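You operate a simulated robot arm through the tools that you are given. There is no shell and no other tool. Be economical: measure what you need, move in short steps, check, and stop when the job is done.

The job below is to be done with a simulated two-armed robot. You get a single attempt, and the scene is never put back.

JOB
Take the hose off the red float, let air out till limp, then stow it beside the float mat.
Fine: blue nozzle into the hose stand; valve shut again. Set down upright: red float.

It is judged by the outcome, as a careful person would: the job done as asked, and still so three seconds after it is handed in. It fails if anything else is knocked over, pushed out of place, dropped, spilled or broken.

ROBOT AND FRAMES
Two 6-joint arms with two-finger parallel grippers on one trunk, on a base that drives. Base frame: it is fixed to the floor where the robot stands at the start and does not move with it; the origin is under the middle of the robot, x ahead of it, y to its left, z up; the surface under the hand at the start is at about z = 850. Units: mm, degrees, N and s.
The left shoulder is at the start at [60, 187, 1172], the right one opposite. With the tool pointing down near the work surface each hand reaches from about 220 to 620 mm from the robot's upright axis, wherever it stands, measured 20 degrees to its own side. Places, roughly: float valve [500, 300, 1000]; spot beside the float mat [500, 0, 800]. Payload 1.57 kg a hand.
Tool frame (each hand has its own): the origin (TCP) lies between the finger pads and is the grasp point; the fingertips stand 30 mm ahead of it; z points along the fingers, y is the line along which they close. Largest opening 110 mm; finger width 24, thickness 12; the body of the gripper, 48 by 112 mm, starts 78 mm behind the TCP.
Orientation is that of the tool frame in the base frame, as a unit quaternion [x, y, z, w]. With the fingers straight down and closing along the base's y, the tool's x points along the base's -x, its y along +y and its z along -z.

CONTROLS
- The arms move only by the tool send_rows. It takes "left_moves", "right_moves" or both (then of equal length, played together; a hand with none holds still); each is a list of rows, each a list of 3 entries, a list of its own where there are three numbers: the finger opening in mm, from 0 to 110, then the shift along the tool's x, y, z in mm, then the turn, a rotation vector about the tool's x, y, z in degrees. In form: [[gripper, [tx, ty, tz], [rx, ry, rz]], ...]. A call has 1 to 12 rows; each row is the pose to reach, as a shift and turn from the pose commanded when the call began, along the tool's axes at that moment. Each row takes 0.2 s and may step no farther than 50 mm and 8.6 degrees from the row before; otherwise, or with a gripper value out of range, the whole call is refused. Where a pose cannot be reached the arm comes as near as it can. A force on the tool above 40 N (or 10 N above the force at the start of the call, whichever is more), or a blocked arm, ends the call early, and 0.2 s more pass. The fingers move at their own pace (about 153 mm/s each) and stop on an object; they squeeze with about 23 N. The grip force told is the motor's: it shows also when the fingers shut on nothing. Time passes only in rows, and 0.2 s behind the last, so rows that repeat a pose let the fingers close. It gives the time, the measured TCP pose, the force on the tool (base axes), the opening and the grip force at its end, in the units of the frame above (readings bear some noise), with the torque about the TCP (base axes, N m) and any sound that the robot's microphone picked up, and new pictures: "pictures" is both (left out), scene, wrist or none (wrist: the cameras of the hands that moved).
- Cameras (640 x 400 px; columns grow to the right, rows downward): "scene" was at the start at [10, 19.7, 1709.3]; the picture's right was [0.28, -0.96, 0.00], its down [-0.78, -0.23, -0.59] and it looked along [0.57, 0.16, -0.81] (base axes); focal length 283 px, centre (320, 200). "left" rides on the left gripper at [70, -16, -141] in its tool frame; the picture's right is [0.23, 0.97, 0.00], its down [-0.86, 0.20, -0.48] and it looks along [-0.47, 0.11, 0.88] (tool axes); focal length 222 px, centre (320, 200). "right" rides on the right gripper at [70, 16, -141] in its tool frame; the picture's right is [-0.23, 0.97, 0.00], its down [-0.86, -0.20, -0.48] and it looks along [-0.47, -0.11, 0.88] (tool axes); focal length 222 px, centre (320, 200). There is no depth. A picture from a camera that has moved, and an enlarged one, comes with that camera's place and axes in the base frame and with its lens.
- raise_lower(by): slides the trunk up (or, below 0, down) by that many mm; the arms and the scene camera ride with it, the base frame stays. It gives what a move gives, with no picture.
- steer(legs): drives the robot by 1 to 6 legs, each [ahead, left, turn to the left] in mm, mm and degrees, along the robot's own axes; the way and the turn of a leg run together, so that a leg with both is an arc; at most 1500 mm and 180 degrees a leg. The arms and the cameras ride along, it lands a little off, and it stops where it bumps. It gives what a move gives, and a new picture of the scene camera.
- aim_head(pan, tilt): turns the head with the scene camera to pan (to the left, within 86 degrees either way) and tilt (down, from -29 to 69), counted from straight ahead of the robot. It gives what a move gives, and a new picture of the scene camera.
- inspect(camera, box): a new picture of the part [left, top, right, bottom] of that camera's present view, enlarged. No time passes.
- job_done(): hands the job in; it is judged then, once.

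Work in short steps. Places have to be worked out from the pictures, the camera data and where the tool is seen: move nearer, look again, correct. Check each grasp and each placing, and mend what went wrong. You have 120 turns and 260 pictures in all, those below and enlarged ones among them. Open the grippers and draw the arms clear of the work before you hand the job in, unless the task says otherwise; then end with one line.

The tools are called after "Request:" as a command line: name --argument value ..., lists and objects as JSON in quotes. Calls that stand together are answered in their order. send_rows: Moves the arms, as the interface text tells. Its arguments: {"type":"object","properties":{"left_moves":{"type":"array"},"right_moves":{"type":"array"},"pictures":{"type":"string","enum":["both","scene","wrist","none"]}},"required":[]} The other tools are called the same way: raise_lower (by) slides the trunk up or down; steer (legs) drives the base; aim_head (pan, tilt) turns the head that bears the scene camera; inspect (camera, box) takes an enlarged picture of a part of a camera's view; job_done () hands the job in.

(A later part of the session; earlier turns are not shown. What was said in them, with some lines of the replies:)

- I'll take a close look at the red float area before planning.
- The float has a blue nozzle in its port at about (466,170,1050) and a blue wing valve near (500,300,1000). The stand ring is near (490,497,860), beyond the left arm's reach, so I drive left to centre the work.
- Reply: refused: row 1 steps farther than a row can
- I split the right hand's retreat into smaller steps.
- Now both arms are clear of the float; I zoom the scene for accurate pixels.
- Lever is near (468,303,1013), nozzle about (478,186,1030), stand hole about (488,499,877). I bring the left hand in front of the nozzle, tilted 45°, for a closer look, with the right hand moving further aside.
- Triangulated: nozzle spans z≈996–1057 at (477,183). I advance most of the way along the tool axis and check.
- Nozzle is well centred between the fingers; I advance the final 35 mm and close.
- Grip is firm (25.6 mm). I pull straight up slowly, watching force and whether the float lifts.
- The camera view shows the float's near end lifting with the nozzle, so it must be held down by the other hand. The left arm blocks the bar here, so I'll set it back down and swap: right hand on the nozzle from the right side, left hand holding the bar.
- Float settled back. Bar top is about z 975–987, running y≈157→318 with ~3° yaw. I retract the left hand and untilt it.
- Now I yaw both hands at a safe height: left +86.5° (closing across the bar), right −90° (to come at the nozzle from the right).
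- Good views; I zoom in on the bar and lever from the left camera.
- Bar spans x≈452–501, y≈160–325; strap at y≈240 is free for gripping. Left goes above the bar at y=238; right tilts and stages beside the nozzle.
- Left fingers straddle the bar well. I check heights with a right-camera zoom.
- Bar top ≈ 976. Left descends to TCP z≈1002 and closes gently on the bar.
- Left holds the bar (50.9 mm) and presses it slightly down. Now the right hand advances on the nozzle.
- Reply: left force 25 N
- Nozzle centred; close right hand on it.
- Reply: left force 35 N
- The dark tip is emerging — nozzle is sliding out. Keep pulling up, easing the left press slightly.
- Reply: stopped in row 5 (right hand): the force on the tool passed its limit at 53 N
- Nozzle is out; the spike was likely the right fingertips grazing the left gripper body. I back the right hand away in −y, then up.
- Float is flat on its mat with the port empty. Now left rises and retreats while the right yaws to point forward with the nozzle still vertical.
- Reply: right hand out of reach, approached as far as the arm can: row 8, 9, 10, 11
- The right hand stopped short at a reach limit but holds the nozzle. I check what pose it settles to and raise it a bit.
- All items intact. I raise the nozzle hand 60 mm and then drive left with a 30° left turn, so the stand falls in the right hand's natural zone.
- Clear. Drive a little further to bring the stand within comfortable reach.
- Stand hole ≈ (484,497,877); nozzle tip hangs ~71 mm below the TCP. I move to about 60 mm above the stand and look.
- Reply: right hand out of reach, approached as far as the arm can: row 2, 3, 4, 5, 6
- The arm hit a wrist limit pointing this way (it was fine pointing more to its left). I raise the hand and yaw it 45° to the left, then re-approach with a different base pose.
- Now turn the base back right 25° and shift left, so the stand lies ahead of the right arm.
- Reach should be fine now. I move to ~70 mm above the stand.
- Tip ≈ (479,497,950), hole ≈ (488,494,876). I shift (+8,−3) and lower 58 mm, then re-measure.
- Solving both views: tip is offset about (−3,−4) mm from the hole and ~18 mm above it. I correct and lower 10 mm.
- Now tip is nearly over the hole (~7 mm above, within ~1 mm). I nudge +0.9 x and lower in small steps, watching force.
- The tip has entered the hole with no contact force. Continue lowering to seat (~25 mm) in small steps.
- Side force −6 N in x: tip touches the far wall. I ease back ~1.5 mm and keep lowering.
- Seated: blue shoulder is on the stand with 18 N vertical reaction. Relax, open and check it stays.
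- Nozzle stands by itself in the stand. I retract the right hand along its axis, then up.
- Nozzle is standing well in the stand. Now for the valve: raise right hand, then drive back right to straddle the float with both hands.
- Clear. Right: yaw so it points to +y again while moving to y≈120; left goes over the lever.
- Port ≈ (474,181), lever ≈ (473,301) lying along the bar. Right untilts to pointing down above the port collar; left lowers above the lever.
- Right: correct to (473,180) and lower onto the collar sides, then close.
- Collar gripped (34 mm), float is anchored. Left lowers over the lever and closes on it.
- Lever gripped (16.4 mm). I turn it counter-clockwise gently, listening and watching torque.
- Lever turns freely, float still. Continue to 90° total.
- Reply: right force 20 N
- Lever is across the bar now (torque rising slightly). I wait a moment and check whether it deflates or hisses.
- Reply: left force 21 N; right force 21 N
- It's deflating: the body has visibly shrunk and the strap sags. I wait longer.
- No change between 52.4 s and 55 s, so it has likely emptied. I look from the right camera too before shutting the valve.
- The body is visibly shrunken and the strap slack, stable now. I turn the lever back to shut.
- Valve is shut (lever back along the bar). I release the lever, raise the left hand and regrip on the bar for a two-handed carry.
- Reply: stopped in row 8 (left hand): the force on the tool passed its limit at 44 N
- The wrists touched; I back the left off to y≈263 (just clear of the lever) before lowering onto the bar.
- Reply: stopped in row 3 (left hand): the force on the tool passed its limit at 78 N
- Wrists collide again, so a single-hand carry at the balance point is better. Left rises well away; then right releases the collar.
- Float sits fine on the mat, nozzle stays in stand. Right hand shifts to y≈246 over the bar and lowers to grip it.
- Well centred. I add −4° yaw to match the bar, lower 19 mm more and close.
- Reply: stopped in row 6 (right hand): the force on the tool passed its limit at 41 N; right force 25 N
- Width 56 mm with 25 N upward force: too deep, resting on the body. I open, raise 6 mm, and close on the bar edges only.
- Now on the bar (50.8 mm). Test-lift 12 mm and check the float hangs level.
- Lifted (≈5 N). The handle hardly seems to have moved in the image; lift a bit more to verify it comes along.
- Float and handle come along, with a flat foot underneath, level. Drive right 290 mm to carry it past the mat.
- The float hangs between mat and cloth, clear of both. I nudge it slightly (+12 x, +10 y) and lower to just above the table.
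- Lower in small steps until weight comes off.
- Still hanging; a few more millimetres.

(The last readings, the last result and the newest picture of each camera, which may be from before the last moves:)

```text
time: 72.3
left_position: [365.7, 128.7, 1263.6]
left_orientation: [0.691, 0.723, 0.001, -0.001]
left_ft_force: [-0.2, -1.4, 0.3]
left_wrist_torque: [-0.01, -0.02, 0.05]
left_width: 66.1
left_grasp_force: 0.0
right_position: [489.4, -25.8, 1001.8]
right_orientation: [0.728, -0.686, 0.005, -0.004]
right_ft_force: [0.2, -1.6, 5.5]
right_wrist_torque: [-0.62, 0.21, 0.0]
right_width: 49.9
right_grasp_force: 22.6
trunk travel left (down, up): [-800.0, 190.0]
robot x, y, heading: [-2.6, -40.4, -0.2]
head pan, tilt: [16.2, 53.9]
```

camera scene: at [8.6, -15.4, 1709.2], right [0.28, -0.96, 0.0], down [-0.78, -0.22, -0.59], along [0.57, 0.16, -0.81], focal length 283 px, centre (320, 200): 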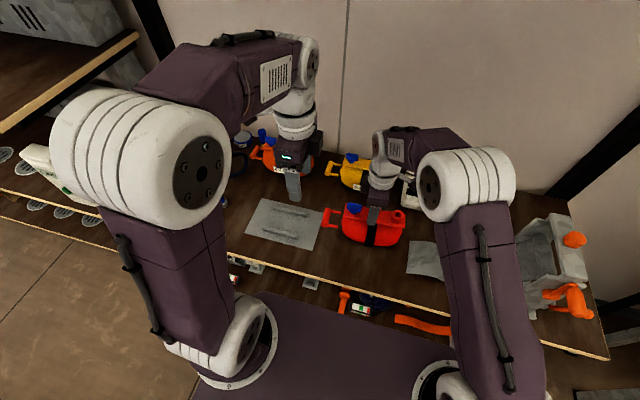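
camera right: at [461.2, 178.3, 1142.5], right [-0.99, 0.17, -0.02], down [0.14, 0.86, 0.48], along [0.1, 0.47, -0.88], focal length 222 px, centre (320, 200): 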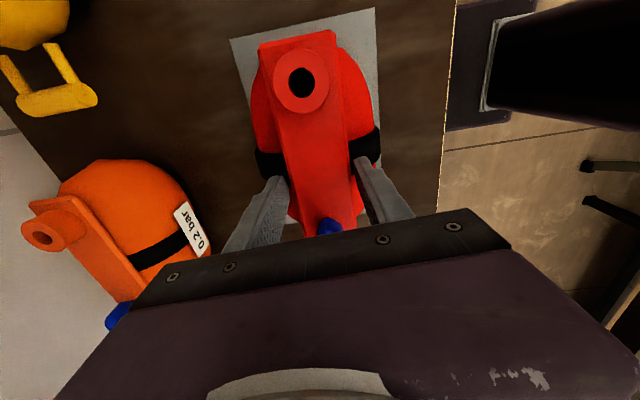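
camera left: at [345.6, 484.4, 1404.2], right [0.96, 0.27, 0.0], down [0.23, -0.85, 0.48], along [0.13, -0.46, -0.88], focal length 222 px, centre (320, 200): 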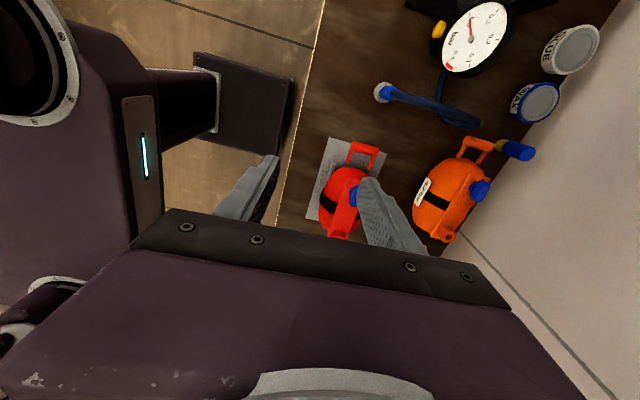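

Contact made (+5 N). I open the fingers and check it stands.

Request:
send_rows --right_moves '[[20, [0, 0, -0.5], [0, 0, 0]], [60, [0, 0, -0.5], [0, 0, 0]], [70, [0, 0, -0.5], [0, 0, 0]], [70, [0, 0, -20], [0, 0, 0]], [70, [0, 0, -55], [0, 0, 0]], [70, [0, 0, -100], [0, 0, 0]], [70, [20, 20, -140], [0, 0, 0]], [70, [40, 45, -175], [0, 0, 0]], [70, [60, 80, -200], [0, 0, 0]]]' --pictures "both"

Request:
inspect --camera "scene" --box '[240, 150, 500, 330]'

Request:
inspect --camera "right" --box '[200, 50, 440, 250]'

```text
time: 74.3
left_position: [364.2, 128.1, 1264.3]
left_orientation: [0.692, 0.722, 0.001, -0.001]
left_ft_force: [-1.3, -1.5, -0.3]
left_wrist_torque: [-0.01, -0.03, 0.0]
left_width: 66.0
left_grasp_force: 0.0
right_position: [407.3, -91.5, 1202.2]
right_orientation: [0.728, -0.686, 0.005, -0.004]
right_ft_force: [0.2, 0.0, -0.4]
right_wrist_torque: [0.0, -0.04, 0.0]
right_width: 70.1
right_grasp_force: 0.1
trunk travel left (down, up): [-800.0, 190.0]
robot x, y, heading: [-1.6, -37.5, -0.0]
head pan, tilt: [16.2, 53.9]
camera scene: at [5.1, -18.9, 1709.3], right [0.28, -0.96, 0.0], down [-0.78, -0.22, -0.59], along [0.57, 0.16, -0.81], focal length 283 px, centre (320, 200)
camera right: at [392.7, -161.5, 1341.8], right [-0.99, 0.17, -0.01], down [0.14, 0.87, 0.48], along [0.09, 0.47, -0.88], focal length 222 px, centre (320, 200)
```

scene: 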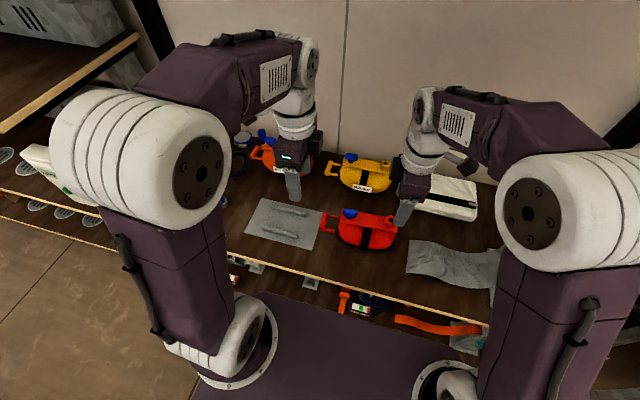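
right: 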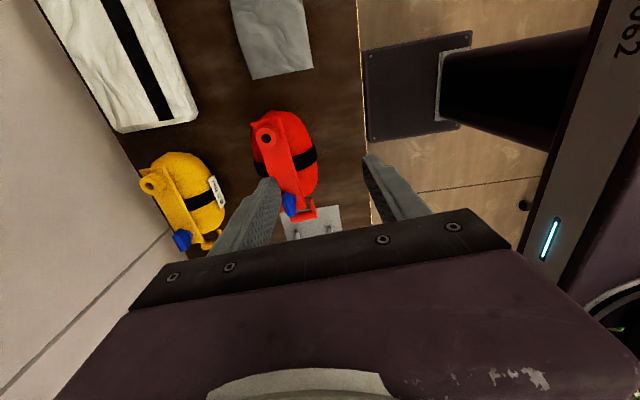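

```text
2.22 times, centred on (370, 240) of scene
camera zoom: at [5.1, -18.9, 1709.3], right [0.28, -0.96, 0.0], down [-0.78, -0.22, -0.59], along [0.57, 0.16, -0.81], focal length 629 px, centre (209, 111)
```

zoom: 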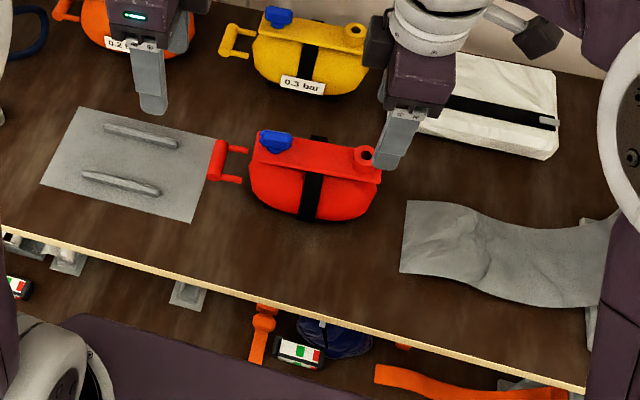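

```text
2.00 times, centred on (320, 150) of right
camera zoom: at [392.7, -161.5, 1341.8], right [-0.99, 0.17, -0.01], down [0.14, 0.87, 0.48], along [0.09, 0.47, -0.88], focal length 444 px, centre (320, 300)
```

zoom: 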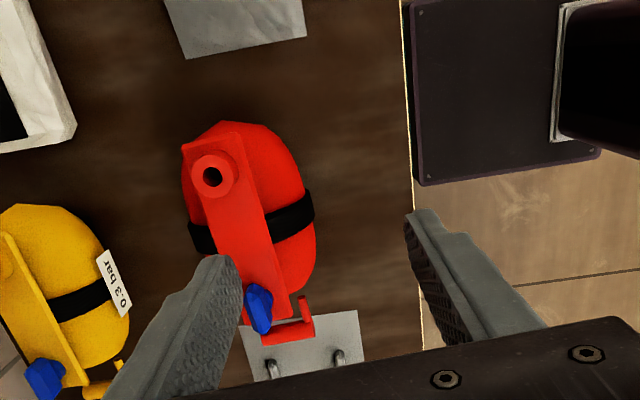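

Float is upright beside the mat, clear of it, lever along the bar. I pull both hands back and look at the hose stand.

Request:
send_rows --right_moves '[[70, [0, 30, -10], [0, 0, 0]], [70, [0, 70, -20], [0, 0, 0]], [70, [0, 110, -30], [0, 0, 0]], [70, [0, 130, -40], [0, 0, 0]]]' --left_moves '[[66, [0, -25, -10], [0, 0, 0]], [66, [0, -50, -20], [0, 0, 0]], [66, [0, -75, -30], [0, 0, 0]], [66, [0, -90, -40], [0, 0, 0]]]' --pictures "none"

Request:
aim_head --pan 30 --tilt 50

Request:
inspect --camera "scene" --box '[260, 110, 480, 260]'

```text
time: 75.3
left_position: [275.8, 123.2, 1303.5]
left_orientation: [0.692, 0.722, 0.001, 0.0]
left_ft_force: [0.0, 0.6, -0.6]
left_wrist_torque: [0.02, -0.02, 0.0]
left_width: 65.9
left_grasp_force: 0.1
right_position: [278.1, -99.0, 1239.8]
right_orientation: [0.728, -0.685, 0.006, -0.004]
right_ft_force: [-0.8, -0.2, -0.2]
right_wrist_torque: [0.01, 0.0, 0.01]
right_width: 69.9
right_grasp_force: 0.0
trunk travel left (down, up): [-800.0, 190.0]
robot x, y, heading: [-2.3, -37.8, -0.2]
head pan, tilt: [16.2, 53.9]
```

```text
time: 76.1
left_position: [277.1, 124.0, 1302.5]
left_orientation: [0.692, 0.722, 0.001, -0.001]
left_ft_force: [0.5, 0.5, -0.4]
left_wrist_torque: [0.03, 0.0, 0.04]
left_width: 66.0
left_grasp_force: 0.0
right_position: [279.6, -99.0, 1239.2]
right_orientation: [0.728, -0.685, 0.005, -0.003]
right_ft_force: [-0.1, -0.2, 0.2]
right_wrist_torque: [0.03, 0.0, 0.04]
right_width: 69.7
right_grasp_force: 0.0
trunk travel left (down, up): [-800.0, 190.0]
robot x, y, heading: [-3.3, -38.3, -0.1]
head pan, tilt: [30.0, 50.0]
camera scene: at [4.1, 0.1, 1714.4], right [0.5, -0.87, 0.0], down [-0.66, -0.38, -0.64], along [0.56, 0.32, -0.77], focal length 283 px, centre (320, 200)
```

scene: 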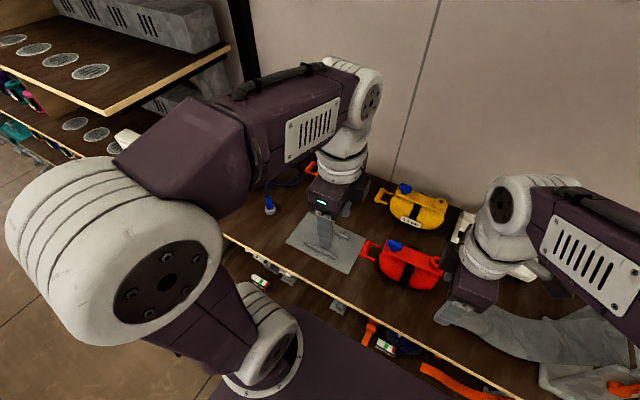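

```text
2.67 times, centred on (370, 185) of scene
camera zoom: at [4.1, 0.1, 1714.4], right [0.5, -0.87, 0.0], down [-0.66, -0.38, -0.64], along [0.56, 0.32, -0.77], focal length 754 px, centre (187, 240)
```

zoom: 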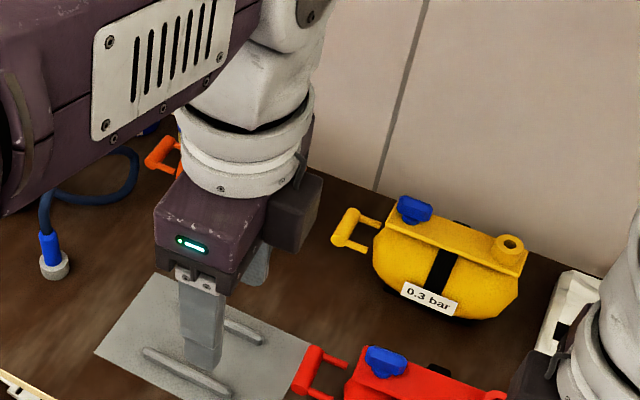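

Nozzle stands in the hose stand, valve is shut, the limp red float is upright beside the mat, and both arms are clear and open. Handing in.

Request:
job_done

```text
The job is handed in.
```

I handed the job in with all parts done. The hose is off the red float and its blue nozzle stands in the hose stand. The float deflated with the valve open until it stopped shrinking; I went by its look and didn't press it to check it was limp. The valve is shut again, and the float is upright beside the mat.
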